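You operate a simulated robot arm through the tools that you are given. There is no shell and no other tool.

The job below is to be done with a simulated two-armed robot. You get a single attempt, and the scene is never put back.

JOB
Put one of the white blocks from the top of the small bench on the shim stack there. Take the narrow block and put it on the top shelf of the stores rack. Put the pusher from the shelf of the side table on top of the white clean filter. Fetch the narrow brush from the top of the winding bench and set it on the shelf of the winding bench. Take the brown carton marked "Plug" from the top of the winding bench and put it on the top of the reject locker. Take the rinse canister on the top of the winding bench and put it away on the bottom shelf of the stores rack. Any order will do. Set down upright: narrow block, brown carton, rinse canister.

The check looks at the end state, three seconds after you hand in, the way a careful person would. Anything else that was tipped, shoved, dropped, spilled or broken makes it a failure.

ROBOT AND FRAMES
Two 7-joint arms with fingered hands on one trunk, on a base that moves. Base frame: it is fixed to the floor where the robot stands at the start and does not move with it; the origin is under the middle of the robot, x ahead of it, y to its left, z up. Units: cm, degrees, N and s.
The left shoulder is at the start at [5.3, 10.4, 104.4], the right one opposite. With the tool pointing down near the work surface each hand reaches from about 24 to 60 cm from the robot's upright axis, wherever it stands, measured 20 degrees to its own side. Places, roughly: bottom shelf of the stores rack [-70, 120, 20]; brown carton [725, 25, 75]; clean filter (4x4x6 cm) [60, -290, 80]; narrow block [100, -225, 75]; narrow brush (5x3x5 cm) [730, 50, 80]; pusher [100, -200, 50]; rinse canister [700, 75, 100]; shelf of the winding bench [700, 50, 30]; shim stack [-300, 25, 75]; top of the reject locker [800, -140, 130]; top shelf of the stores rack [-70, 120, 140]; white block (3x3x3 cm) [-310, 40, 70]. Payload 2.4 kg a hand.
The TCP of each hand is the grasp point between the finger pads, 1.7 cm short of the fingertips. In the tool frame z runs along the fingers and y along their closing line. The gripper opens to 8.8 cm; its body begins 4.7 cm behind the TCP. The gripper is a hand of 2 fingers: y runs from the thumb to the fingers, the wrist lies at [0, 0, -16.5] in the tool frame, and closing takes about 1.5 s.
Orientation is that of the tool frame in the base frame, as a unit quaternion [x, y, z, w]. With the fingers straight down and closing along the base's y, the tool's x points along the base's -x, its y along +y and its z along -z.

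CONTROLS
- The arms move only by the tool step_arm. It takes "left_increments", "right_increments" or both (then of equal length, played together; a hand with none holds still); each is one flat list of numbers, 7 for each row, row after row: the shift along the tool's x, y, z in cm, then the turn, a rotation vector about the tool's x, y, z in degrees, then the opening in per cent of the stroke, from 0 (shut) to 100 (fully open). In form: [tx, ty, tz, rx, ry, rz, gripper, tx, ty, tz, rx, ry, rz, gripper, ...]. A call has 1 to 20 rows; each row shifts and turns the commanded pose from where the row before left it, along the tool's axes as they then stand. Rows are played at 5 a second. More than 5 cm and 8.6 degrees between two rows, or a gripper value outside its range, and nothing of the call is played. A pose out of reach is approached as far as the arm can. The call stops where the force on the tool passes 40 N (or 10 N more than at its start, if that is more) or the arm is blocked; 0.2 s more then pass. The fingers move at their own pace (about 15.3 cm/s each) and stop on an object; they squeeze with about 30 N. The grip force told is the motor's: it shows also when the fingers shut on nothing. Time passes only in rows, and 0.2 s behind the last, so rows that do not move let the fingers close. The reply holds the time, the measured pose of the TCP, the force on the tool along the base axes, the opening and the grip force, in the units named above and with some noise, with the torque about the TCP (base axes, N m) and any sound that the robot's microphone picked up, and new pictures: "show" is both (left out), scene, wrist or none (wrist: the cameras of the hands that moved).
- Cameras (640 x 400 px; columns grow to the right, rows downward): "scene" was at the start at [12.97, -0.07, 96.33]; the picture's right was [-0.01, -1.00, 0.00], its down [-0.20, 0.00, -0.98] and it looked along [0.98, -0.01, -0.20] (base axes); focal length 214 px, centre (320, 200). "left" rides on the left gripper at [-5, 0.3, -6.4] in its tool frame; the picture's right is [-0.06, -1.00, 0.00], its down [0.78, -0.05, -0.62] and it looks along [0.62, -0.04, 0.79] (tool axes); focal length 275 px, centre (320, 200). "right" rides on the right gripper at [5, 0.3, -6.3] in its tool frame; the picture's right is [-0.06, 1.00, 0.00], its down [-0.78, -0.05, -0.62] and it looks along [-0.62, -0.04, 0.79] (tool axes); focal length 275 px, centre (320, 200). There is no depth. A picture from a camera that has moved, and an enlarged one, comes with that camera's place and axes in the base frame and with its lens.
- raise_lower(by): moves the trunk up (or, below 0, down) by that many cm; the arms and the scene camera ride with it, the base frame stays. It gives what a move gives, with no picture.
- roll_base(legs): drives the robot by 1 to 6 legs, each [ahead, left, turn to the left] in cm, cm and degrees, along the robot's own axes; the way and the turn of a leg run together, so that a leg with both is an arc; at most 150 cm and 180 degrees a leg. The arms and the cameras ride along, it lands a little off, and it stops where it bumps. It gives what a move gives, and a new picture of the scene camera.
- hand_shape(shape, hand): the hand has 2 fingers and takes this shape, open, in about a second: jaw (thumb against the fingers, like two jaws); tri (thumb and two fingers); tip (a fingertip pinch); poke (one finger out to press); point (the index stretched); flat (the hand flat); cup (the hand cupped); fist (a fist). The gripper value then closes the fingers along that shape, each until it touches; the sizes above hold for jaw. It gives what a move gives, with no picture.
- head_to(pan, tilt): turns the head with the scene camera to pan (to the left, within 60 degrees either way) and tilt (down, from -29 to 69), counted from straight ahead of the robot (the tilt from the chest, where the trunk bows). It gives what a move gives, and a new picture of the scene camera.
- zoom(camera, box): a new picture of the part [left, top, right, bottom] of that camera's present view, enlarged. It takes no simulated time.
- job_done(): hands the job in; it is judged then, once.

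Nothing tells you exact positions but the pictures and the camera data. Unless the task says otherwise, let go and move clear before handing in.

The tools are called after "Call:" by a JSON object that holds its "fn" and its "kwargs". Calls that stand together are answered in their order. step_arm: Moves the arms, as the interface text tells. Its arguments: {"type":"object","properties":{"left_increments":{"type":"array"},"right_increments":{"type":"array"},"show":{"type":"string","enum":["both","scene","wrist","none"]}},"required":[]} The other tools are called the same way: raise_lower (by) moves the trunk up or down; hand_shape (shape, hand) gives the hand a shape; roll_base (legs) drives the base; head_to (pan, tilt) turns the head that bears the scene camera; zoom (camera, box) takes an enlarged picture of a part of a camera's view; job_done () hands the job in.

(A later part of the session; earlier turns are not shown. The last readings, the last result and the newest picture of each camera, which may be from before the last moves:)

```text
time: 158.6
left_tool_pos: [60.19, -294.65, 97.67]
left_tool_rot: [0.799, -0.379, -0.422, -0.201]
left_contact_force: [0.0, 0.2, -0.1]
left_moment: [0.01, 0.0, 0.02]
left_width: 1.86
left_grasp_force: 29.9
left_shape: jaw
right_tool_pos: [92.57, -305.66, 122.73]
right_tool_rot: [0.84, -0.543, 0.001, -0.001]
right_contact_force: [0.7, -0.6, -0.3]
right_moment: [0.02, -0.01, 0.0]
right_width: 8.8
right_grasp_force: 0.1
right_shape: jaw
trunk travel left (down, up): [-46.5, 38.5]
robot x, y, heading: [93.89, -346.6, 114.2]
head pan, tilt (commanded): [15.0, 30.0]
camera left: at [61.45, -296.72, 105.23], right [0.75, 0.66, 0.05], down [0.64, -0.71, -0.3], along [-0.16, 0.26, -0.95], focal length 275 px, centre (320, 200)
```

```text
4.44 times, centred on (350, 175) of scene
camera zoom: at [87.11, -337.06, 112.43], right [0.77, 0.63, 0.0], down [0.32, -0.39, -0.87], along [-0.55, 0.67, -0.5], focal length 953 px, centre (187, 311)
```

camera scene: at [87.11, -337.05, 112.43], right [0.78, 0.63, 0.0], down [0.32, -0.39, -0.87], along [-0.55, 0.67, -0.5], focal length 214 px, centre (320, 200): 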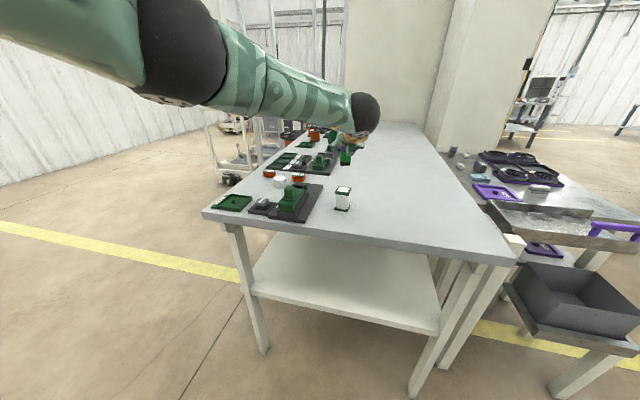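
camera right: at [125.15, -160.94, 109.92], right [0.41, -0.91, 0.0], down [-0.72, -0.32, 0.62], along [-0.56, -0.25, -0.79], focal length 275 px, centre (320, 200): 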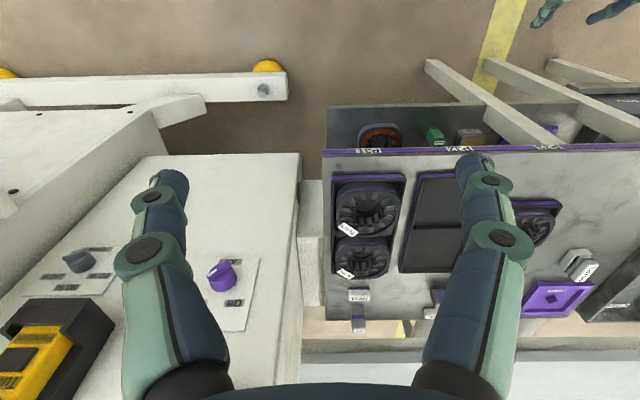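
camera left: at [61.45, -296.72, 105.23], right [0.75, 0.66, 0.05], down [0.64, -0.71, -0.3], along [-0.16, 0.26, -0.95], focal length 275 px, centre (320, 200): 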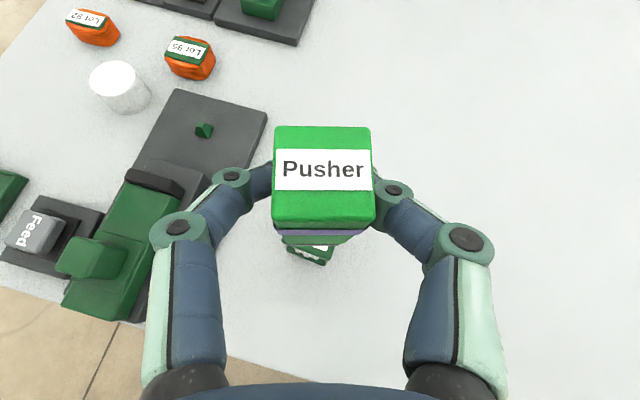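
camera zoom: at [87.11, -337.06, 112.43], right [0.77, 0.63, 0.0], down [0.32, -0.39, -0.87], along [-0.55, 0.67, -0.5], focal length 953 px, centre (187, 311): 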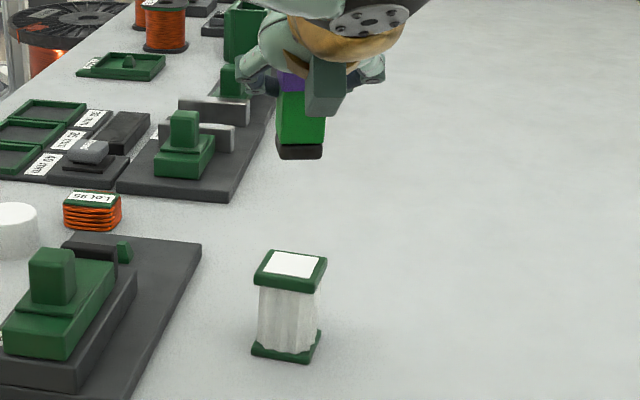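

Wrist view puts the filter's top centre near [58.9, -292.7]; I'll shift the pusher over it and lower with the trunk by 6 cm, then check.

Call:
{"fn": "step_arm", "kwargs": {"left_increments": [-1.05, -0.24, 1.54, 0, 0, 0, 10, 0, 0, 0, 0, 0, 0, 10], "show": "none"}}

Call:
{"fn": "raise_lower", "kwargs": {"by": -5.5}}

Call:
{"fn": "zoom", "kwargs": {"camera": "left", "box": [240, 100, 400, 300]}}

Call:
{"fn": "zoom", "kwargs": {"camera": "scene", "box": [300, 130, 400, 220]}}

```text
time: 159.2
left_tool_pos: [59.2, -293.12, 97.64]
left_tool_rot: [0.798, -0.379, -0.423, -0.201]
left_contact_force: [-0.4, 0.1, -0.1]
left_moment: [0.0, 0.01, -0.02]
left_width: 1.85
left_grasp_force: 29.9
left_shape: jaw
right_tool_pos: [92.56, -305.67, 122.64]
right_tool_rot: [0.84, -0.543, 0.0, -0.001]
right_contact_force: [-0.4, -0.2, -0.4]
right_moment: [0.03, 0.03, 0.05]
right_width: 8.79
right_grasp_force: 0.1
right_shape: jaw
trunk travel left (down, up): [-46.5, 38.5]
robot x, y, heading: [94.12, -346.56, 114.3]
head pan, tilt (commanded): [15.0, 30.0]
```

```text
time: 160.1
left_tool_pos: [59.12, -293.0, 92.16]
left_tool_rot: [0.798, -0.379, -0.423, -0.201]
left_contact_force: [0.1, 0.7, -0.5]
left_moment: [0.01, 0.02, -0.03]
left_width: 1.84
left_grasp_force: 30.5
left_shape: jaw
right_tool_pos: [92.45, -305.74, 117.15]
right_tool_rot: [0.84, -0.543, 0.0, -0.001]
right_contact_force: [-0.3, 0.4, -0.5]
right_moment: [-0.02, -0.03, -0.01]
right_width: 8.8
right_grasp_force: 0.1
right_shape: jaw
trunk travel left (down, up): [-41.0, 44.0]
robot x, y, heading: [93.66, -346.44, 114.1]
head pan, tilt (commanded): [15.0, 30.0]
```

```text
2.00 times, centred on (320, 200) of left
camera zoom: at [60.46, -295.14, 99.76], right [0.75, 0.66, 0.05], down [0.64, -0.71, -0.3], along [-0.16, 0.26, -0.95], focal length 551 px, centre (320, 200)
```

zoom: 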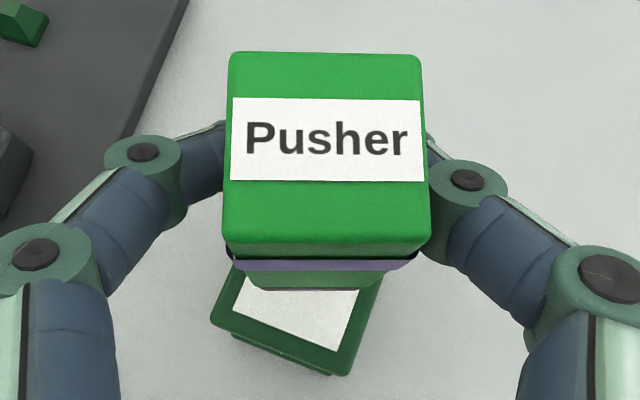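

```text
4.44 times, centred on (350, 175) of scene
camera zoom: at [87.06, -336.97, 106.9], right [0.77, 0.63, 0.0], down [0.32, -0.39, -0.87], along [-0.55, 0.67, -0.5], focal length 953 px, centre (187, 311)
```

zoom: 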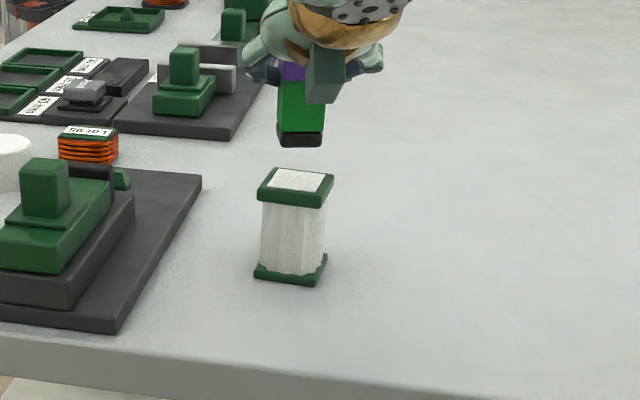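

The pusher is lined up over the filter with about 3.5–4 cm to go. I'll lower 2.8 cm and then creep.

Call:
{"fn": "raise_lower", "kwargs": {"by": -2.8}}

Call:
{"fn": "zoom", "kwargs": {"camera": "scene", "box": [300, 110, 400, 200]}}

Call:
{"fn": "zoom", "kwargs": {"camera": "left", "box": [240, 100, 400, 300]}}

```text
time: 160.9
left_tool_pos: [59.22, -292.98, 89.68]
left_tool_rot: [0.797, -0.379, -0.424, -0.203]
left_contact_force: [-1.7, 3.0, 19.9]
left_moment: [0.15, 0.1, -0.01]
left_width: 1.98
left_grasp_force: 30.0
left_shape: jaw
right_tool_pos: [92.5, -305.85, 114.53]
right_tool_rot: [0.84, -0.542, -0.001, 0.0]
right_contact_force: [0.4, 0.0, 1.5]
right_moment: [0.04, 0.02, -0.01]
right_width: 8.79
right_grasp_force: 0.2
right_shape: jaw
trunk travel left (down, up): [-38.2, 46.8]
robot x, y, heading: [93.88, -346.65, 114.1]
head pan, tilt (commanded): [15.0, 30.0]
```

```text
4.44 times, centred on (350, 155) of scene
camera zoom: at [87.1, -336.99, 104.12], right [0.77, 0.63, 0.0], down [0.32, -0.39, -0.87], along [-0.55, 0.67, -0.5], focal length 953 px, centre (187, 400)
```

zoom: 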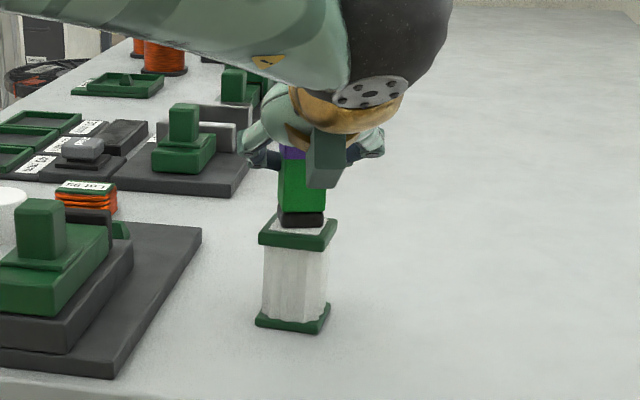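

```text
2.00 times, centred on (320, 200) of left
camera zoom: at [60.51, -295.17, 97.26], right [0.75, 0.66, 0.05], down [0.64, -0.71, -0.31], along [-0.16, 0.26, -0.95], focal length 551 px, centre (320, 200)
```

zoom: 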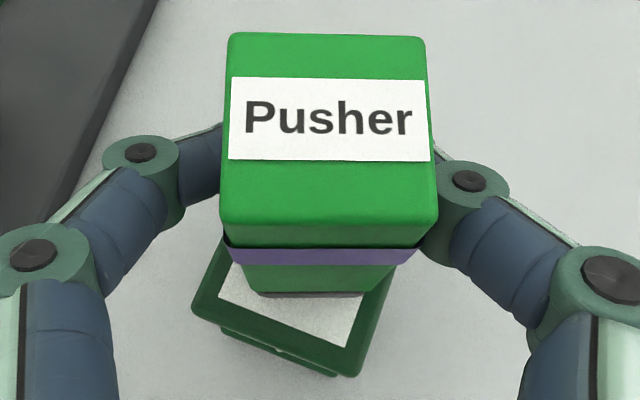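

Contact: the pusher is on the filter with 20 N, slightly to the back of centre. I'll ease up 0.5 cm, shift back 0.4 cm to centre it, and lower again gently.

Call:
{"fn": "step_arm", "kwargs": {"left_increments": [-0.5, 0, -0.34, 0, 0, 0, 10, 0.23, 0.05, -0.34, 0, 0, 0, 10, 0, 0, 0, 0, 0, 0, 10], "show": "none"}}

Call:
{"fn": "zoom", "kwargs": {"camera": "left", "box": [240, 100, 400, 300]}}

Call:
{"fn": "zoom", "kwargs": {"camera": "scene", "box": [320, 130, 380, 190]}}

```text
time: 161.7
left_tool_pos: [59.46, -293.46, 89.8]
left_tool_rot: [0.798, -0.379, -0.423, -0.201]
left_contact_force: [0.1, 0.2, 3.1]
left_moment: [0.05, 0.03, -0.01]
left_width: 1.98
left_grasp_force: 29.8
left_shape: jaw
right_tool_pos: [92.52, -305.63, 114.31]
right_tool_rot: [0.839, -0.544, 0.001, -0.001]
right_contact_force: [0.3, -0.5, 0.0]
right_moment: [0.0, 0.02, 0.03]
right_width: 8.79
right_grasp_force: 0.1
right_shape: jaw
trunk travel left (down, up): [-38.2, 46.8]
robot x, y, heading: [93.69, -346.61, 114.3]
head pan, tilt (commanded): [15.0, 30.0]
```

```text
2.00 times, centred on (320, 200) of left
camera zoom: at [60.69, -295.54, 97.46], right [0.75, 0.66, 0.05], down [0.64, -0.71, -0.3], along [-0.16, 0.26, -0.95], focal length 551 px, centre (320, 200)
```

zoom: 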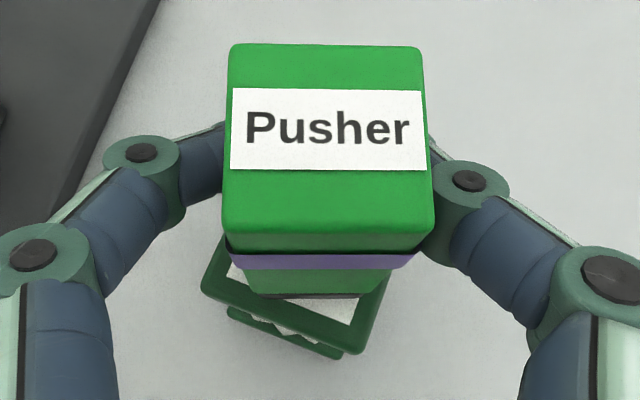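

```text
6.67 times, centred on (350, 160) of scene
camera zoom: at [87.04, -336.91, 104.08], right [0.77, 0.63, 0.0], down [0.32, -0.39, -0.87], along [-0.55, 0.67, -0.5], focal length 1430 px, centre (120, 467)
```

zoom: 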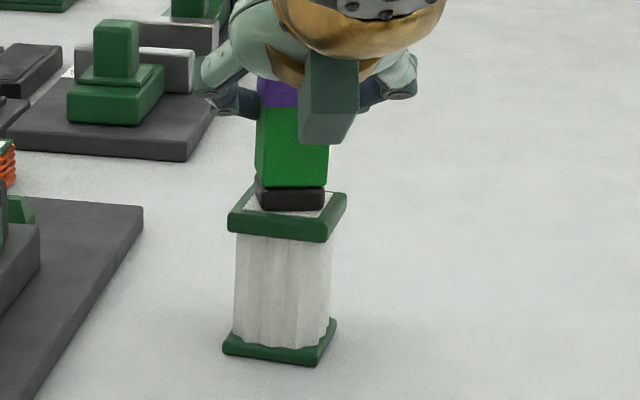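

Wrist view now shows the pusher centred on the filter cap with light contact (3 N). I'll open gently and back off along the fingers.

Call:
{"fn": "step_arm", "kwargs": {"left_increments": [0.08, 0, 0.06, 0, 0, 0, 10, 0, 0, 0, 0, 0, 0, 24, 0, 0, 0, 0, 0, 0, 34, 0, 0, 0, 0, 0, 0, 46, 0, 0, 0, 0, 0, 0, 56], "show": "wrist"}}

Call:
{"fn": "zoom", "kwargs": {"camera": "scene", "box": [320, 130, 380, 190]}}

```text
time: 162.9
left_tool_pos: [59.52, -293.39, 89.81]
left_tool_rot: [0.798, -0.38, -0.422, -0.201]
left_contact_force: [-0.8, -0.5, 0.4]
left_moment: [0.0, 0.0, 0.0]
left_width: 4.91
left_grasp_force: 0.1
left_shape: jaw
right_tool_pos: [92.48, -305.75, 114.38]
right_tool_rot: [0.839, -0.543, 0.0, -0.001]
right_contact_force: [0.0, 0.5, -0.3]
right_moment: [0.01, -0.01, -0.02]
right_width: 8.8
right_grasp_force: 0.0
right_shape: jaw
trunk travel left (down, up): [-38.2, 46.8]
robot x, y, heading: [93.51, -346.83, 114.2]
head pan, tilt (commanded): [15.0, 30.0]
camera left: at [60.69, -295.48, 97.4], right [0.75, 0.66, 0.05], down [0.64, -0.71, -0.3], along [-0.16, 0.26, -0.95], focal length 275 px, centre (320, 200)
```

left: 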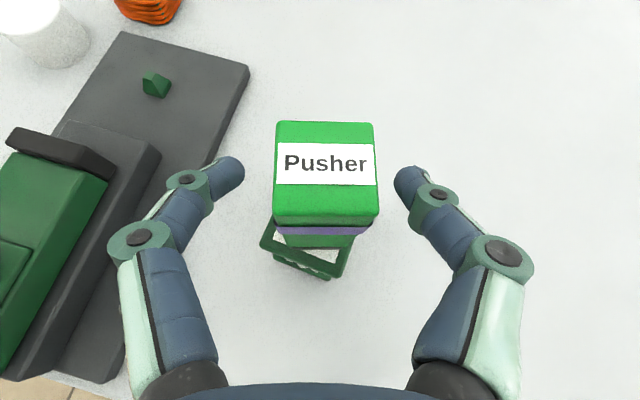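

```text
6.67 times, centred on (350, 160) of scene
camera zoom: at [87.03, -336.89, 104.08], right [0.77, 0.63, 0.0], down [0.32, -0.39, -0.87], along [-0.55, 0.67, -0.5], focal length 1430 px, centre (120, 467)
```

zoom: 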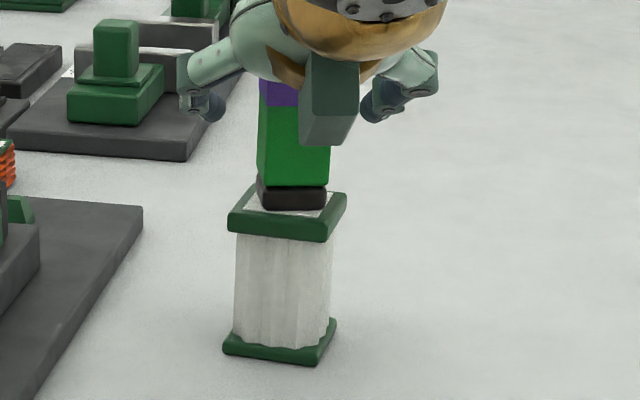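

Released and standing. I'll withdraw along the finger direction, then back the base off.

Call:
{"fn": "step_arm", "kwargs": {"left_increments": [0, 0, -1.5, 0, 0, 0, 56, 0, 0, -2, 0, 0, 0, 56, 0, 0, -2.5, 0, 0, 0, 56, 0, 0, 0, 0, 0, 0, 56], "show": "wrist"}}

Call:
{"fn": "roll_base", "kwargs": {"legs": [[-20, 0, 0]]}}

Call:
{"fn": "zoom", "kwargs": {"camera": "scene", "box": [280, 100, 400, 200]}}

```text
time: 163.9
left_tool_pos: [62.45, -297.3, 93.32]
left_tool_rot: [0.798, -0.379, -0.423, -0.201]
left_contact_force: [-0.2, -0.6, 0.0]
left_moment: [0.0, 0.0, -0.03]
left_width: 4.87
left_grasp_force: 0.1
left_shape: jaw
right_tool_pos: [92.49, -305.7, 114.45]
right_tool_rot: [0.839, -0.544, 0.001, -0.001]
right_contact_force: [0.3, -0.2, -0.2]
right_moment: [0.02, 0.0, 0.0]
right_width: 8.79
right_grasp_force: 0.0
right_shape: jaw
trunk travel left (down, up): [-38.2, 46.8]
robot x, y, heading: [93.86, -346.93, 114.0]
head pan, tilt (commanded): [15.0, 30.0]
camera left: at [63.78, -299.38, 100.82], right [0.75, 0.66, 0.05], down [0.64, -0.71, -0.3], along [-0.16, 0.26, -0.95], focal length 275 px, centre (320, 200)
```

left: 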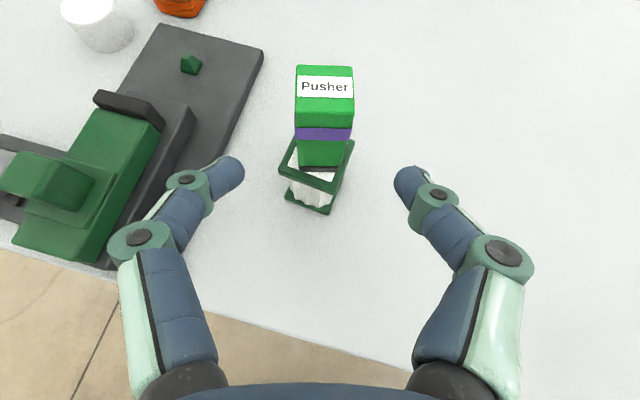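

```text
time: 165.5
left_tool_pos: [70.73, -315.55, 93.28]
left_tool_rot: [0.798, -0.379, -0.423, -0.201]
left_contact_force: [0.0, 0.3, -0.1]
left_moment: [0.0, 0.0, 0.02]
left_width: 4.88
left_grasp_force: 0.1
left_shape: jaw
right_tool_pos: [100.72, -323.98, 114.48]
right_tool_rot: [0.839, -0.543, 0.0, -0.001]
right_contact_force: [-0.1, -0.2, -0.4]
right_moment: [0.0, -0.01, -0.02]
right_width: 8.81
right_grasp_force: 0.1
right_shape: jaw
trunk travel left (down, up): [-38.2, 46.8]
robot x, y, heading: [101.82, -365.17, 114.2]
head pan, tilt (commanded): [15.0, 30.0]
camera scene: at [95.26, -355.19, 104.08], right [0.78, 0.63, 0.0], down [0.32, -0.39, -0.87], along [-0.55, 0.67, -0.5], focal length 214 px, centre (320, 200)
```

scene: 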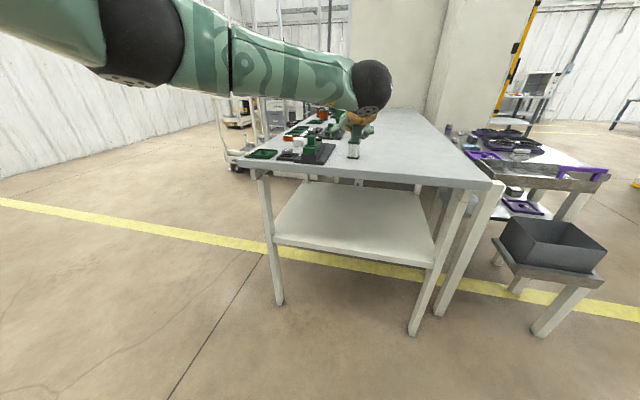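

```text
4.00 times, centred on (340, 150) of scene
camera zoom: at [95.26, -355.19, 104.08], right [0.78, 0.63, 0.0], down [0.32, -0.39, -0.87], along [-0.55, 0.67, -0.5], focal length 858 px, centre (240, 400)
```

zoom: 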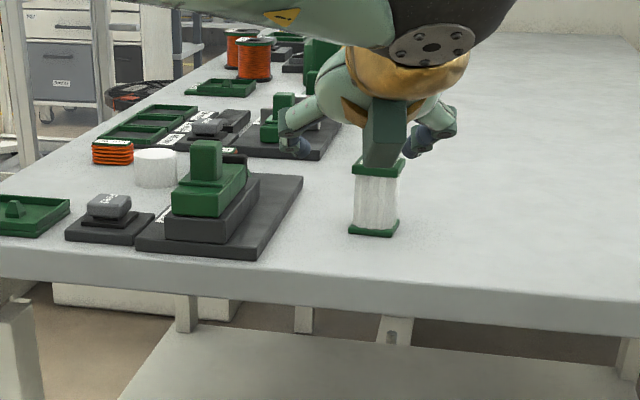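

The pusher stands on the filter. Now I'll fold the left arm back to a downward travel pose, then drive back to the side table for the narrow block.

Call:
{"fn": "step_arm", "kwargs": {"left_increments": [0, 0, -1, 6.2, 0, 4.2, 60, 0, 0, -1, 6.2, 0, 4.2, 60, 0, 0, 0, 0, 8, 0, 70, 0, 0, 0, 0, 8, 0, 80, 0, 0, 0, 0, 8, 0, 90, 0, 0, 0, 0, 8, 0, 100, 0, 0, 0, 0, 8, 0, 100, 0, 0, 0, 0, 8, 0, 100, 0, 0, 0, 0, 7.5, 0, 100, 4, 0, -1, 0, 0, 0, 100, 4, 0, -1, 0, 0, 0, 100, 4, 0, -1, 0, 0, 0, 100, 4, 0, -1, 0, 0, 0, 100], "show": "scene"}}

Call:
{"fn": "zoom", "kwargs": {"camera": "scene", "box": [280, 80, 400, 180]}}

```text
time: 168.3
left_tool_pos: [78.08, -332.79, 98.23]
left_tool_rot: [0.84, -0.543, -0.002, 0.0]
left_contact_force: [-0.2, 0.3, -1.0]
left_moment: [-0.01, 0.02, 0.02]
left_width: 8.83
left_grasp_force: 0.1
left_shape: jaw
left hand out of reach, approached as far as the arm can: row 9
right_tool_pos: [100.91, -324.0, 114.44]
right_tool_rot: [0.84, -0.543, 0.001, -0.001]
right_contact_force: [-0.1, -0.5, 0.2]
right_moment: [-0.01, 0.02, -0.02]
right_width: 8.8
right_grasp_force: 0.0
right_shape: jaw
trunk travel left (down, up): [-38.2, 46.8]
robot x, y, heading: [101.86, -364.71, 114.0]
head pan, tilt (commanded): [15.0, 30.0]
camera scene: at [95.25, -355.18, 104.08], right [0.78, 0.63, 0.0], down [0.32, -0.39, -0.87], along [-0.55, 0.67, -0.5], focal length 214 px, centre (320, 200)
```

scene: 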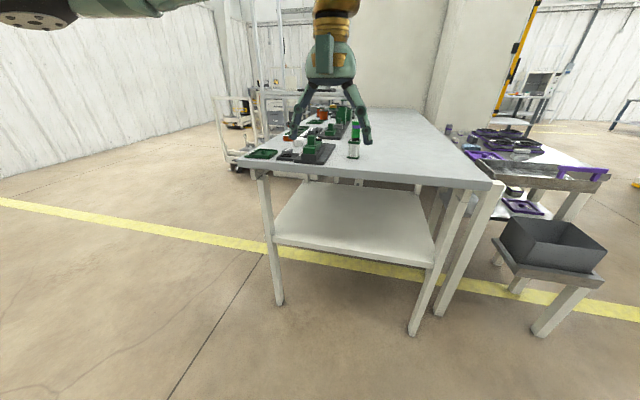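

```text
4.00 times, centred on (340, 130) of scene
camera zoom: at [95.25, -355.18, 104.08], right [0.78, 0.63, 0.0], down [0.32, -0.39, -0.87], along [-0.55, 0.67, -0.5], focal length 858 px, centre (240, 480)
```

zoom: 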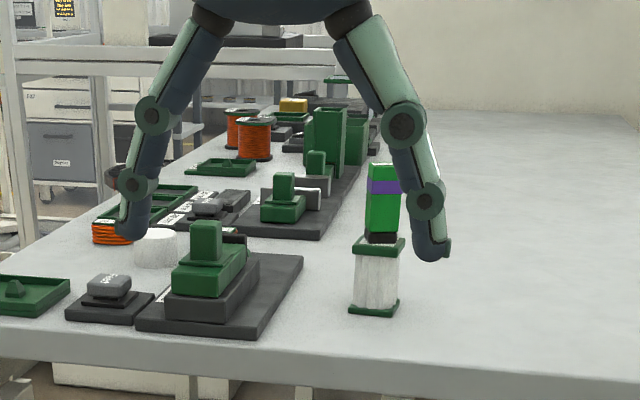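

The pusher stands well centred on the filter. Now I'll drive back round to the side table for the narrow block.

Call:
{"fn": "roll_base", "kwargs": {"legs": [[0, -62, 0], [0, 0, 94], [-90, -80, 0]]}}

Call:
{"fn": "head_to", "kwargs": {"pan": 0, "tilt": 35}}

```text
time: 181.4
left_tool_pos: [169.09, -252.78, 98.12]
left_tool_rot: [0.971, 0.239, -0.003, 0.001]
left_contact_force: [0.9, 0.0, 0.1]
left_moment: [0.02, -0.01, 0.02]
left_width: 8.79
left_grasp_force: 0.0
left_shape: jaw
right_tool_pos: [159.1, -230.65, 114.5]
right_tool_rot: [0.971, 0.238, 0.0, -0.001]
right_contact_force: [0.3, -0.5, -0.6]
right_moment: [-0.02, 0.0, -0.02]
right_width: 8.78
right_grasp_force: 0.1
right_shape: jaw
trunk travel left (down, up): [-38.2, 46.8]
robot x, y, heading: [199.67, -227.09, -152.3]
head pan, tilt (commanded): [15.0, 30.0]
camera scene: at [190.82, -234.57, 104.08], right [-0.68, 0.74, 0.0], down [0.37, 0.34, -0.87], along [-0.64, -0.59, -0.5], focal length 214 px, centre (320, 200)
```

scene: 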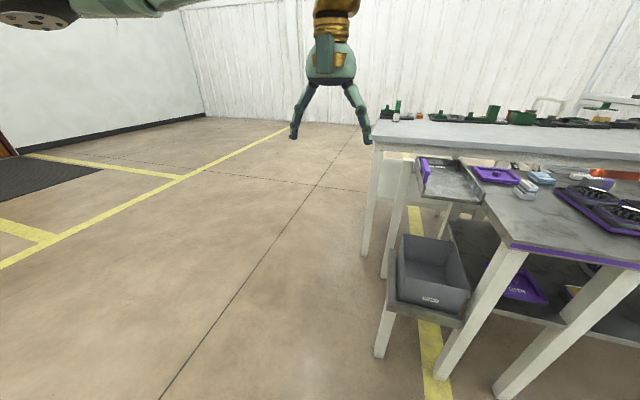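

```text
time: 182.2
left_tool_pos: [169.13, -252.79, 98.24]
left_tool_rot: [0.971, 0.238, -0.002, 0.001]
left_contact_force: [0.3, 0.0, 0.0]
left_moment: [0.01, -0.01, 0.04]
left_width: 8.78
left_grasp_force: 0.1
left_shape: jaw
right_tool_pos: [159.11, -230.87, 114.47]
right_tool_rot: [0.971, 0.239, 0.0, -0.001]
right_contact_force: [0.1, -1.0, 0.1]
right_moment: [0.05, 0.0, 0.04]
right_width: 8.79
right_grasp_force: 0.0
right_shape: jaw
trunk travel left (down, up): [-38.2, 46.8]
robot x, y, heading: [199.76, -227.04, -152.2]
head pan, tilt (commanded): [0.0, 35.0]
camera scene: at [189.67, -232.54, 103.3], right [-0.46, 0.89, 0.0], down [0.51, 0.27, -0.82], along [-0.73, -0.38, -0.57], focal length 214 px, centre (320, 200)
```

scene: 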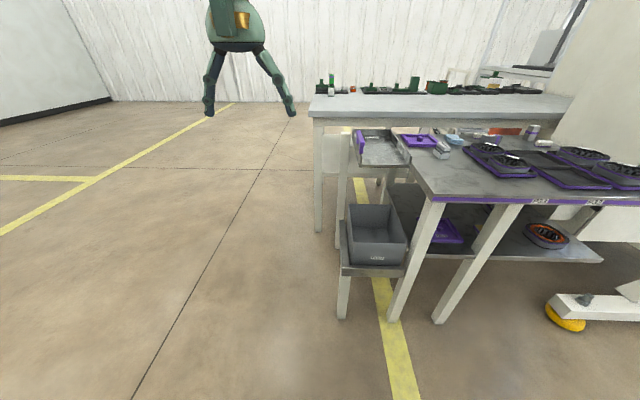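

The narrow stack is at about [105, -228]. I'll move the left hand up and aside, then park about 23 cm from the table edge with the block ahead of the right hand.

Call:
{"fn": "step_arm", "kwargs": {"left_increments": [0, 3.5, -3, 0, 0, 0, 100, 0, 3.5, -3, 0, 0, 0, 100, 0, 3.5, -3, 0, 0, 0, 100, 0, 3.5, -3, 0, 0, 0, 100], "show": "none"}}

Call:
{"fn": "roll_base", "kwargs": {"legs": [[30, -40, 0]]}}

Call:
{"fn": "head_to", "kwargs": {"pan": 0, "tilt": 45}}

```text
time: 183.2
left_tool_pos: [175.64, -265.27, 110.2]
left_tool_rot: [0.971, 0.238, -0.003, 0.001]
left_contact_force: [0.4, -0.1, 0.9]
left_moment: [-0.01, -0.03, -0.02]
left_width: 8.77
left_grasp_force: 0.0
left_shape: jaw
right_tool_pos: [159.21, -230.75, 114.54]
right_tool_rot: [0.971, 0.239, 0.0, -0.001]
right_contact_force: [0.3, 0.7, 0.1]
right_moment: [0.01, 0.03, 0.01]
right_width: 8.81
right_grasp_force: 0.1
right_shape: jaw
trunk travel left (down, up): [-38.2, 46.8]
robot x, y, heading: [200.06, -226.82, -152.3]
head pan, tilt (commanded): [0.0, 35.0]
```

```text
time: 186.1
left_tool_pos: [130.38, -243.75, 110.2]
left_tool_rot: [0.971, 0.239, -0.003, 0.001]
left_contact_force: [-0.2, 0.2, 0.4]
left_moment: [-0.01, -0.01, 0.02]
left_width: 8.82
left_grasp_force: 0.0
left_shape: jaw
right_tool_pos: [113.79, -209.29, 114.43]
right_tool_rot: [0.971, 0.24, 0.0, -0.001]
right_contact_force: [0.1, -0.1, -0.2]
right_moment: [0.02, 0.04, -0.02]
right_width: 8.8
right_grasp_force: 0.0
right_shape: jaw
trunk travel left (down, up): [-38.2, 46.8]
robot x, y, heading: [154.59, -205.4, -152.4]
head pan, tilt (commanded): [0.0, 35.0]
camera scene: at [144.48, -211.02, 103.3], right [-0.46, 0.89, 0.0], down [0.51, 0.27, -0.82], along [-0.73, -0.38, -0.57], focal length 214 px, centre (320, 200)
```

scene: 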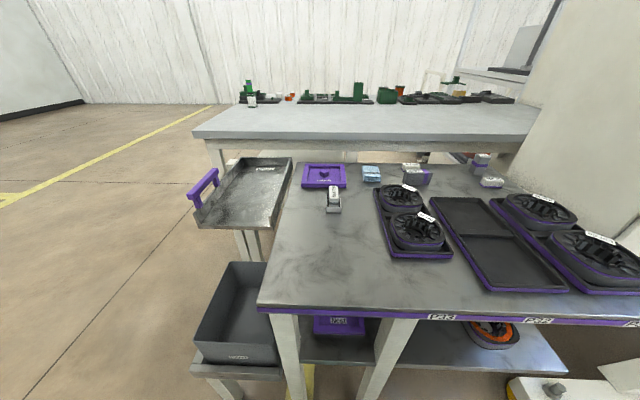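

```text
time: 186.8
left_tool_pos: [130.57, -243.87, 110.06]
left_tool_rot: [0.971, 0.24, -0.003, 0.0]
left_contact_force: [0.7, 0.1, -0.8]
left_moment: [-0.02, 0.02, -0.02]
left_width: 8.78
left_grasp_force: 0.0
left_shape: jaw
right_tool_pos: [113.86, -209.36, 114.44]
right_tool_rot: [0.971, 0.239, 0.0, 0.0]
right_contact_force: [0.4, 0.1, 0.2]
right_moment: [0.04, -0.04, -0.02]
right_width: 8.78
right_grasp_force: 0.1
right_shape: jaw
trunk travel left (down, up): [-38.2, 46.8]
robot x, y, heading: [154.29, -205.63, -152.3]
head pan, tilt (commanded): [0.0, 45.0]
camera scene: at [145.09, -210.72, 101.82], right [-0.46, 0.89, 0.0], down [0.63, 0.33, -0.71], along [-0.63, -0.33, -0.71], focal length 214 px, centre (320, 200)
```

scene: 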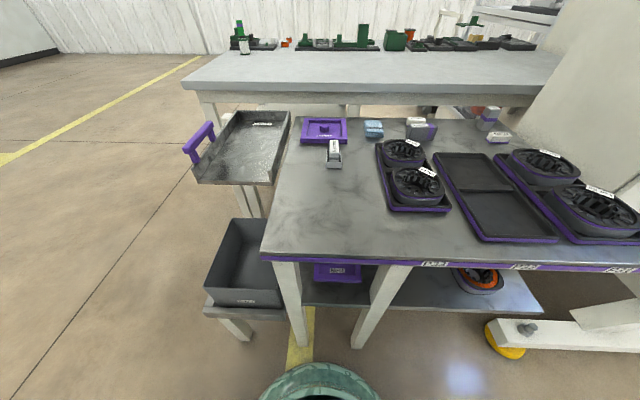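

The "Narrow" stack is about 53 cm ahead and 3 cm right. I'll bring the right hand over it and look with its camera.

Call:
{"fn": "step_arm", "kwargs": {"right_increments": [-3, 3.1, 2, 0, 0, 0, 100, -3, 3.1, 2, 0, 0, 0, 100, -3, 3.1, 2, 0, 0, 0, 100, -3, 3.1, 2, 0, 0, 0, 100], "show": "none"}}

Call:
{"fn": "raise_lower", "kwargs": {"by": -10.5}}

Call:
{"fn": "step_arm", "kwargs": {"right_increments": [0, 0, 0, 0, 0, 0, 100], "show": "both"}}

```text
time: 187.8
left_tool_pos: [130.4, -243.8, 110.04]
left_tool_rot: [0.971, 0.239, -0.003, 0.0]
left_contact_force: [0.1, 0.9, 0.4]
left_moment: [-0.01, 0.02, 0.01]
left_width: 8.79
left_grasp_force: 0.1
left_shape: jaw
right_tool_pos: [109.07, -225.94, 106.27]
right_tool_rot: [0.971, 0.239, 0.0, -0.001]
right_contact_force: [-0.5, -0.6, 0.0]
right_moment: [0.02, -0.01, 0.01]
right_width: 8.8
right_grasp_force: 0.0
right_shape: jaw
trunk travel left (down, up): [-38.2, 46.8]
robot x, y, heading: [154.78, -205.85, -152.5]
head pan, tilt (commanded): [0.0, 45.0]
```

```text
time: 189.2
left_tool_pos: [130.53, -243.8, 99.69]
left_tool_rot: [0.971, 0.239, -0.003, 0.0]
left_contact_force: [-0.7, -0.7, 0.3]
left_moment: [-0.01, 0.0, 0.02]
left_width: 8.83
left_grasp_force: 0.0
left_shape: jaw
right_tool_pos: [109.03, -225.87, 96.01]
right_tool_rot: [0.971, 0.239, -0.001, -0.001]
right_contact_force: [0.3, -0.6, -0.1]
right_moment: [0.01, 0.0, -0.01]
right_width: 8.77
right_grasp_force: 0.0
right_shape: jaw
trunk travel left (down, up): [-27.7, 57.3]
robot x, y, heading: [154.93, -205.47, -152.3]
head pan, tilt (commanded): [0.0, 45.0]
```

```text
time: 189.6
left_tool_pos: [130.52, -243.89, 99.73]
left_tool_rot: [0.971, 0.239, -0.003, 0.001]
left_contact_force: [-0.1, 0.2, -0.6]
left_moment: [-0.01, 0.03, 0.0]
left_width: 8.79
left_grasp_force: 0.1
left_shape: jaw
right_tool_pos: [109.06, -225.86, 95.97]
right_tool_rot: [0.971, 0.24, 0.0, -0.001]
right_contact_force: [0.8, 0.8, 0.0]
right_moment: [0.03, 0.0, -0.03]
right_width: 8.8
right_grasp_force: 0.1
right_shape: jaw
trunk travel left (down, up): [-27.7, 57.3]
robot x, y, heading: [154.81, -205.46, -152.4]
head pan, tilt (commanded): [0.0, 45.0]
camera scene: at [144.78, -210.89, 91.28], right [-0.46, 0.89, 0.0], down [0.63, 0.33, -0.71], along [-0.63, -0.33, -0.71], focal length 214 px, centre (320, 200)
camera right: at [113.54, -223.77, 102.15], right [0.41, -0.91, 0.0], down [-0.72, -0.32, 0.62], along [-0.57, -0.25, -0.79], focal length 275 px, centre (320, 200)
```

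scene: 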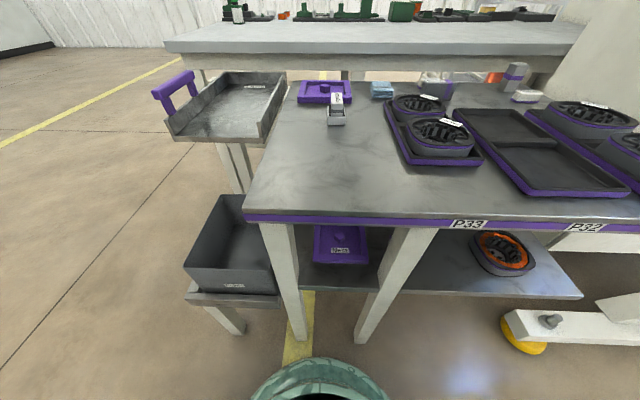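
right: 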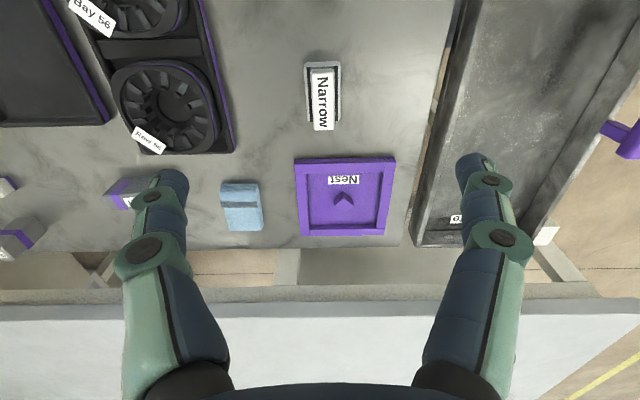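

The "Narrow" block sits on the wide one at about [106.3, -227.1]; its narrow side is across my fingers. I'll centre over it and come down part way.

Call:
{"fn": "step_arm", "kwargs": {"right_increments": [-3, -0.2, 0, 0, 0, 0, 60, 0, 0, 4, 0, 0, 0, 60, 0, 0, 4, 0, 0, 0, 60, 0, 0, 0, 0, 0, 0, 60], "show": "both"}}

Call:
{"fn": "zoom", "kwargs": {"camera": "right", "box": [260, 40, 380, 140]}}

Call:
{"fn": "zoom", "kwargs": {"camera": "scene", "box": [290, 60, 390, 140]}}

```text
time: 190.6
left_tool_pos: [130.46, -243.71, 99.58]
left_tool_rot: [0.971, 0.238, -0.003, 0.001]
left_contact_force: [-0.1, -0.1, -0.4]
left_moment: [0.01, 0.01, -0.02]
left_width: 8.79
left_grasp_force: 0.1
left_shape: jaw
right_tool_pos: [106.28, -227.04, 87.81]
right_tool_rot: [0.971, 0.24, -0.001, -0.001]
right_contact_force: [0.8, -0.4, -1.2]
right_moment: [0.01, 0.01, 0.0]
right_width: 5.33
right_grasp_force: 0.0
right_shape: jaw
trunk travel left (down, up): [-27.7, 57.3]
robot x, y, heading: [154.59, -205.59, -152.3]
head pan, tilt (commanded): [0.0, 45.0]
camera scene: at [144.78, -210.89, 91.28], right [-0.46, 0.89, 0.0], down [0.63, 0.33, -0.71], along [-0.63, -0.33, -0.71], focal length 214 px, centre (320, 200)
camera right: at [110.75, -224.91, 94.06], right [0.41, -0.91, 0.0], down [-0.72, -0.32, 0.62], along [-0.57, -0.25, -0.79], focal length 275 px, centre (320, 200)
```

scene: 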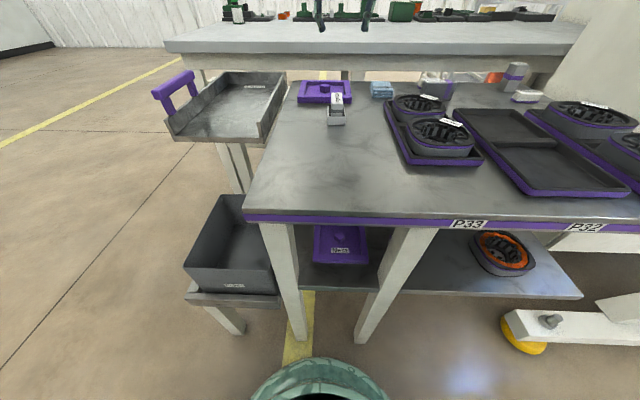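
right: 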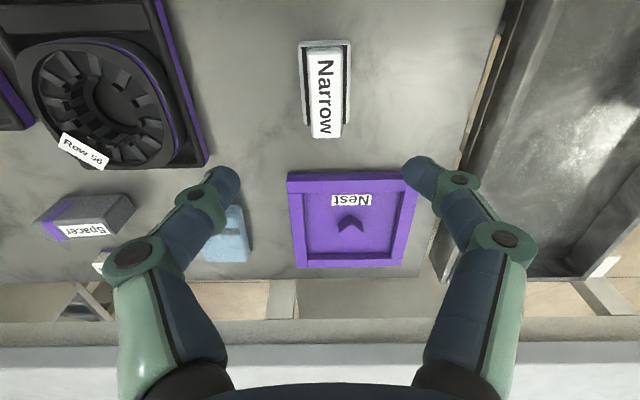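

```text
4.00 times, centred on (320, 90) of right
camera zoom: at [110.75, -224.91, 94.06], right [0.41, -0.91, 0.0], down [-0.72, -0.32, 0.62], along [-0.57, -0.25, -0.79], focal length 1101 px, centre (320, 640)
```

zoom: 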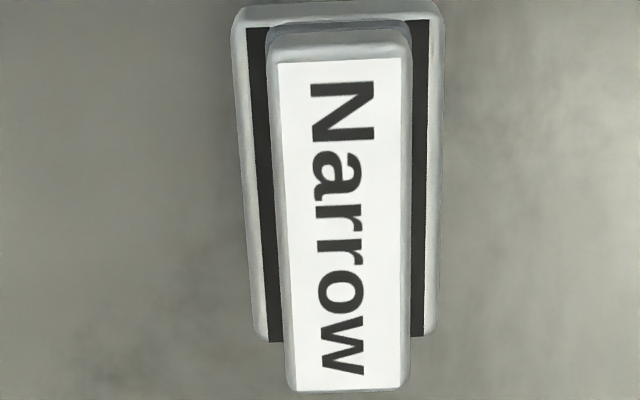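

```text
5.00 times, centred on (340, 100) of scene
camera zoom: at [144.78, -210.89, 91.28], right [-0.46, 0.89, 0.0], down [0.63, 0.33, -0.71], along [-0.63, -0.33, -0.71], focal length 1072 px, centre (220, 700)
```

zoom: 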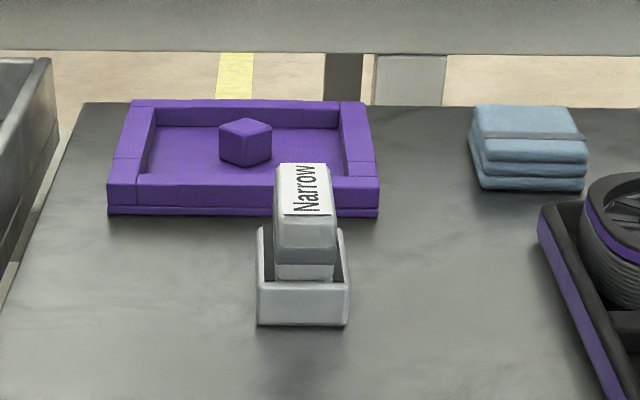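

The narrow block is about 2.2 cm wide, 5.3 cm long, top near z = 76.3, sitting on the wide block. I'll centre the hand and come down to just above it.

Call:
{"fn": "step_arm", "kwargs": {"right_increments": [-0.9, 0.1, 3, 0, 0, 0, 55, 0, 0, 4, 0, 0, 0, 55, 0, 0, 2, 0, 0, 0, 55, 0, 0, 0, 0, 0, 0, 55], "show": "both"}}

Call:
{"fn": "zoom", "kwargs": {"camera": "scene", "box": [290, 60, 390, 140]}}

```text
time: 191.6
left_tool_pos: [130.37, -243.83, 99.58]
left_tool_rot: [0.971, 0.24, -0.003, 0.001]
left_contact_force: [-0.5, -0.1, 0.2]
left_moment: [0.01, -0.01, -0.03]
left_width: 8.79
left_grasp_force: 0.0
left_shape: jaw
right_tool_pos: [105.61, -227.66, 78.88]
right_tool_rot: [0.971, 0.239, 0.0, 0.0]
right_contact_force: [-0.3, -1.3, 0.4]
right_moment: [0.01, 0.02, 0.02]
right_width: 4.88
right_grasp_force: 0.0
right_shape: jaw
trunk travel left (down, up): [-27.7, 57.3]
robot x, y, heading: [154.43, -205.47, -152.4]
head pan, tilt (commanded): [0.0, 45.0]
camera scene: at [144.79, -210.89, 91.28], right [-0.46, 0.89, 0.0], down [0.63, 0.33, -0.71], along [-0.63, -0.33, -0.71], focal length 214 px, centre (320, 200)
camera right: at [110.11, -225.45, 85.02], right [0.41, -0.91, 0.0], down [-0.72, -0.32, 0.62], along [-0.57, -0.25, -0.79], focal length 275 px, centre (320, 200)
```

scene: 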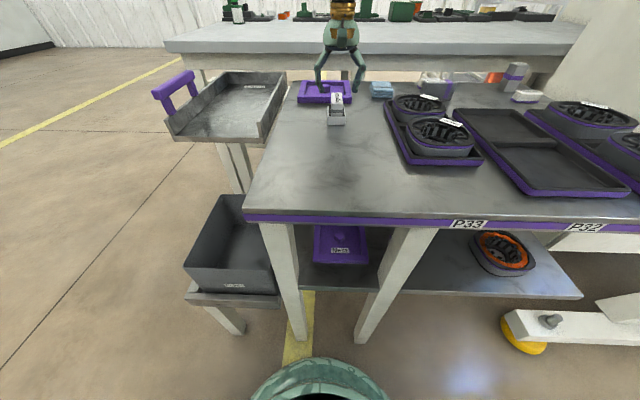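
right: 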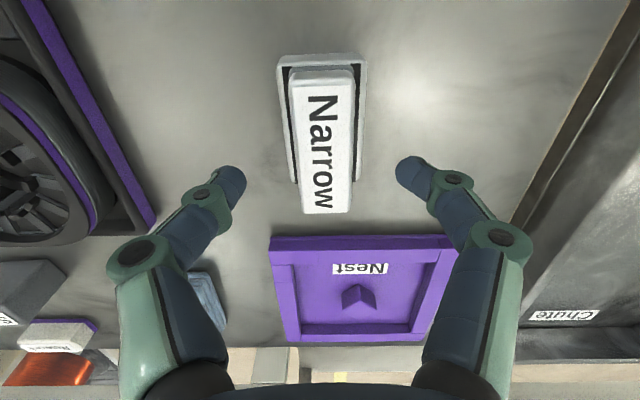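

```text
5.00 times, centred on (340, 100) of scene
camera zoom: at [144.79, -210.89, 91.28], right [-0.46, 0.89, 0.0], down [0.63, 0.33, -0.71], along [-0.63, -0.33, -0.71], focal length 1072 px, centre (220, 700)
```

zoom: 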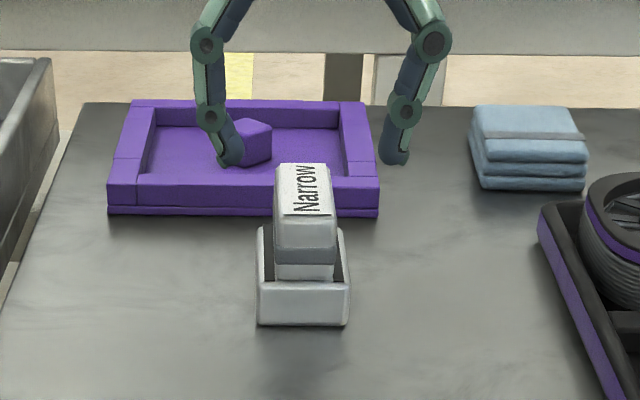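

The block is centred between the fingers. I'll descend about 2.7 cm and check before closing.

Call:
{"fn": "step_arm", "kwargs": {"right_increments": [0.25, 0, 1.4, 0, 0, 0, 55, 0, 0, 1.3, 0, 0, 0, 55, 0, 0, 0, 0, 0, 0, 55], "show": "wrist"}}

Call:
{"fn": "zoom", "kwargs": {"camera": "scene", "box": [300, 70, 380, 130]}}

```text
time: 192.4
left_tool_pos: [130.48, -243.75, 99.55]
left_tool_rot: [0.971, 0.239, -0.003, 0.001]
left_contact_force: [0.3, 0.2, -0.2]
left_moment: [-0.02, 0.04, 0.02]
left_width: 8.77
left_grasp_force: 0.1
left_shape: jaw
right_tool_pos: [105.82, -227.37, 76.26]
right_tool_rot: [0.971, 0.239, 0.0, -0.001]
right_contact_force: [-0.4, 0.3, 0.0]
right_moment: [-0.01, 0.0, -0.02]
right_width: 4.89
right_grasp_force: 0.0
right_shape: jaw
trunk travel left (down, up): [-27.7, 57.3]
robot x, y, heading: [155.04, -205.65, -151.9]
head pan, tilt (commanded): [0.0, 45.0]
camera right: at [110.3, -225.3, 82.38], right [0.41, -0.91, 0.0], down [-0.72, -0.32, 0.62], along [-0.57, -0.25, -0.79], focal length 275 px, centre (320, 200)
```

right: 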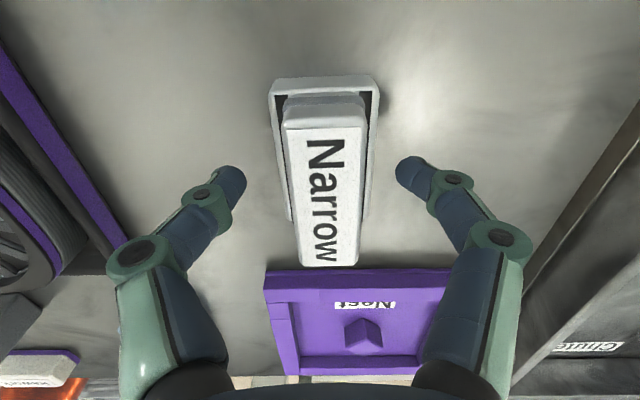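

```text
6.67 times, centred on (340, 100) of scene
camera zoom: at [144.79, -210.89, 91.28], right [-0.46, 0.89, 0.0], down [0.63, 0.33, -0.71], along [-0.63, -0.33, -0.71], focal length 1430 px, centre (187, 867)
```

zoom: 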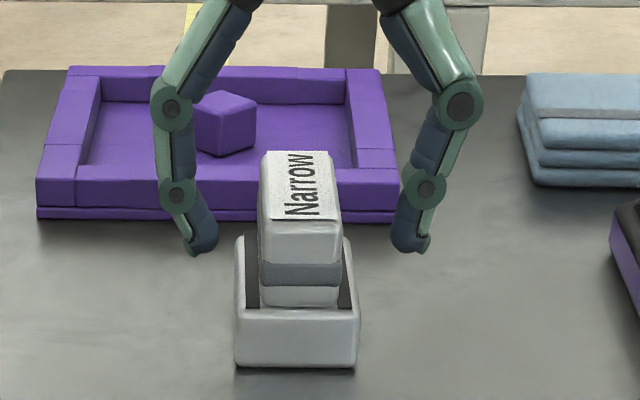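

The fingers flank the narrow block above the wide one. Closing now.

Call:
{"fn": "step_arm", "kwargs": {"right_increments": [0, 0, 0, 0, 0, 0, 40, 0, 0, 0, 0, 0, 0, 30, 0, 0, 0, 0, 0, 0, 20, 0, 0, 0, 0, 0, 0, 10, 0, 0, 0, 0, 0, 0, 5, 0, 0, 0, 0, 0, 0, 5], "show": "wrist"}}

Call:
{"fn": "zoom", "kwargs": {"camera": "scene", "box": [300, 70, 380, 130]}}

```text
time: 193.8
left_tool_pos: [130.24, -243.74, 99.63]
left_tool_rot: [0.971, 0.24, -0.003, 0.0]
left_contact_force: [-1.0, 0.1, 0.8]
left_moment: [-0.03, 0.01, 0.01]
left_width: 8.79
left_grasp_force: 0.1
left_shape: jaw
right_tool_pos: [105.65, -227.49, 76.22]
right_tool_rot: [0.971, 0.24, 0.0, -0.001]
right_contact_force: [-0.8, -0.7, -0.4]
right_moment: [0.0, 0.0, -0.05]
right_width: 1.61
right_grasp_force: 30.2
right_shape: jaw
trunk travel left (down, up): [-27.7, 57.3]
robot x, y, heading: [155.03, -205.22, -152.2]
head pan, tilt (commanded): [0.0, 45.0]
camera right: at [110.28, -225.29, 82.38], right [0.41, -0.91, 0.0], down [-0.72, -0.32, 0.62], along [-0.56, -0.25, -0.79], focal length 275 px, centre (320, 200)
```

right: 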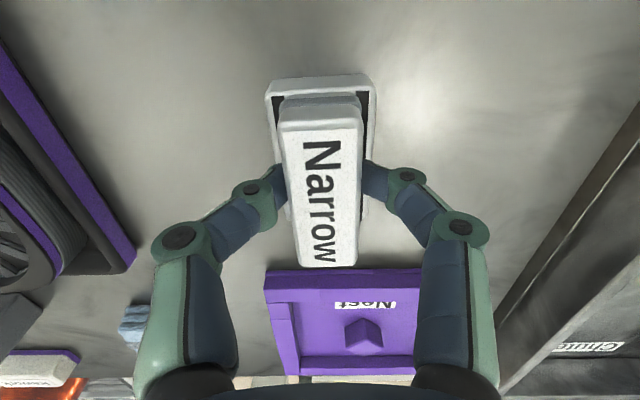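

```text
6.67 times, centred on (340, 100) of scene
camera zoom: at [144.78, -210.89, 91.27], right [-0.46, 0.89, 0.0], down [0.63, 0.33, -0.71], along [-0.63, -0.33, -0.71], focal length 1430 px, centre (187, 867)
```

zoom: 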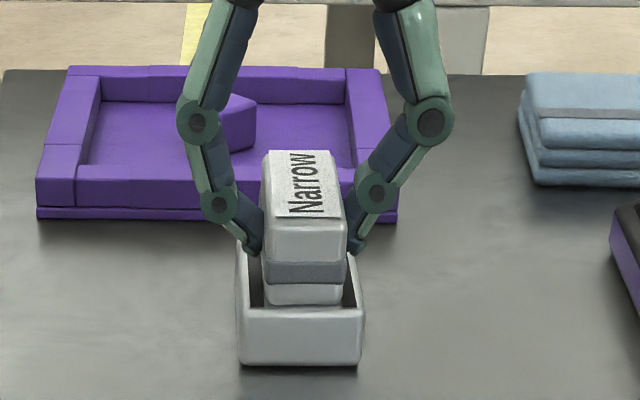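

Gripped at 30 N. I'll lift 1.5 cm straight up and verify the wide block stays.

Call:
{"fn": "step_arm", "kwargs": {"right_increments": [0, 0, -0.7, 0, 0, 0, 5, 0, 0, -0.8, 0, 0, 0, 5, 0, 0, -1, 0, 0, 0, 5, 0, 0, 0, 0, 0, 0, 5], "show": "none"}}

Call:
{"fn": "zoom", "kwargs": {"camera": "scene", "box": [300, 60, 380, 130]}}

```text
time: 194.8
left_tool_pos: [130.47, -243.86, 99.71]
left_tool_rot: [0.971, 0.24, -0.002, 0.001]
left_contact_force: [0.7, 0.1, -0.5]
left_moment: [0.0, 0.0, 0.04]
left_width: 8.81
left_grasp_force: 0.1
left_shape: jaw
right_tool_pos: [105.78, -227.46, 78.77]
right_tool_rot: [0.971, 0.239, 0.0, -0.001]
right_contact_force: [0.8, 0.0, -1.6]
right_moment: [0.01, 0.03, 0.04]
right_width: 1.63
right_grasp_force: 30.5
right_shape: jaw
trunk travel left (down, up): [-27.7, 57.3]
robot x, y, heading: [154.94, -205.73, -152.3]
head pan, tilt (commanded): [0.0, 45.0]
```

```text
5.71 times, centred on (340, 95) of scene
camera zoom: at [144.78, -210.89, 91.28], right [-0.46, 0.89, 0.0], down [0.63, 0.33, -0.71], along [-0.63, -0.33, -0.71], focal length 1226 px, centre (206, 800)
```

zoom: 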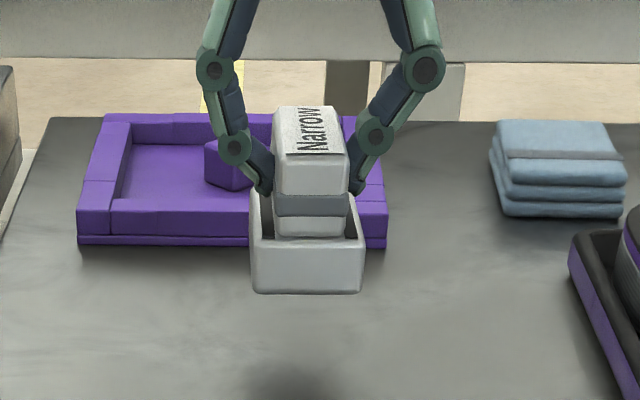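

The whole piece came up together, so the "Narrow" block is a single object with a wider base; it hangs level. I'll lift it well clear and back away from the table.

Call:
{"fn": "step_arm", "kwargs": {"right_increments": [0, 0, -4, 0, 0, 0, 5, 0, 0, -4, 0, 0, 0, 5, 0, 0, -4, 0, 0, 0, 5, 2, 0, -4, 0, 0, 0, 5, 4, 0, -2, 0, 0, 0, 5, 4, 0, 0, 0, 0, 0, 5, 4, 0, 0, 0, 0, 0, 5], "show": "wrist"}}

Call:
{"fn": "roll_base", "kwargs": {"legs": [[-45, 0, 0]]}}

```text
time: 196.4
left_tool_pos: [130.46, -243.76, 99.54]
left_tool_rot: [0.971, 0.24, -0.002, 0.0]
left_contact_force: [-0.6, -0.3, 0.7]
left_moment: [-0.02, -0.01, 0.02]
left_width: 8.8
left_grasp_force: 0.0
left_shape: jaw
right_tool_pos: [118.09, -220.89, 96.61]
right_tool_rot: [0.971, 0.24, 0.001, -0.001]
right_contact_force: [-0.4, -0.1, -1.2]
right_moment: [0.03, -0.01, 0.0]
right_width: 1.6
right_grasp_force: 30.1
right_shape: jaw
trunk travel left (down, up): [-27.7, 57.3]
robot x, y, heading: [154.81, -205.94, -152.0]
head pan, tilt (commanded): [0.0, 45.0]
camera right: at [122.66, -218.78, 102.83], right [0.41, -0.91, 0.0], down [-0.72, -0.32, 0.62], along [-0.56, -0.25, -0.79], focal length 275 px, centre (320, 200)
```

right: 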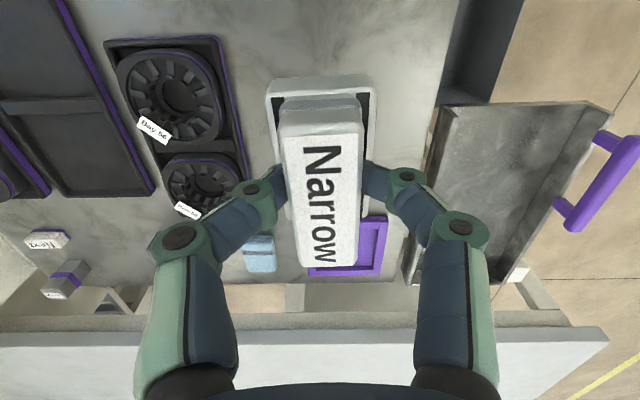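

```text
time: 199.1
left_tool_pos: [170.6, -222.58, 99.63]
left_tool_rot: [0.971, 0.237, -0.002, 0.0]
left_contact_force: [0.6, -0.1, 0.2]
left_moment: [-0.01, -0.01, 0.02]
left_width: 8.79
left_grasp_force: 0.1
left_shape: jaw
right_tool_pos: [158.45, -199.76, 96.69]
right_tool_rot: [0.972, 0.237, 0.0, -0.001]
right_contact_force: [0.6, 0.6, -2.0]
right_moment: [0.02, -0.02, 0.01]
right_width: 1.61
right_grasp_force: 30.5
right_shape: jaw
trunk travel left (down, up): [-27.7, 57.3]
robot x, y, heading: [195.14, -184.49, -152.8]
head pan, tilt (commanded): [0.0, 45.0]
camera scene: at [185.12, -189.81, 91.28], right [-0.46, 0.89, 0.0], down [0.63, 0.32, -0.71], along [-0.63, -0.32, -0.71], focal length 214 px, centre (320, 200)
```

scene: 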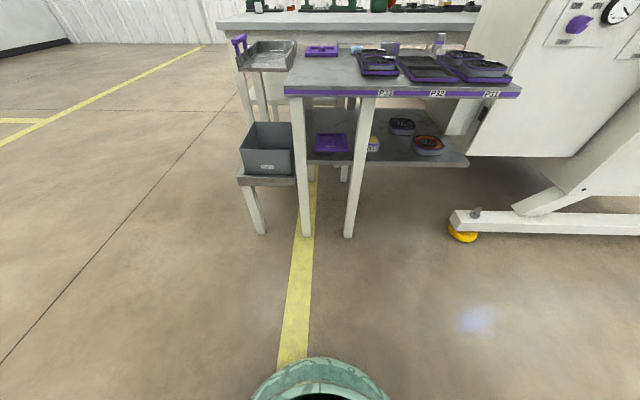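

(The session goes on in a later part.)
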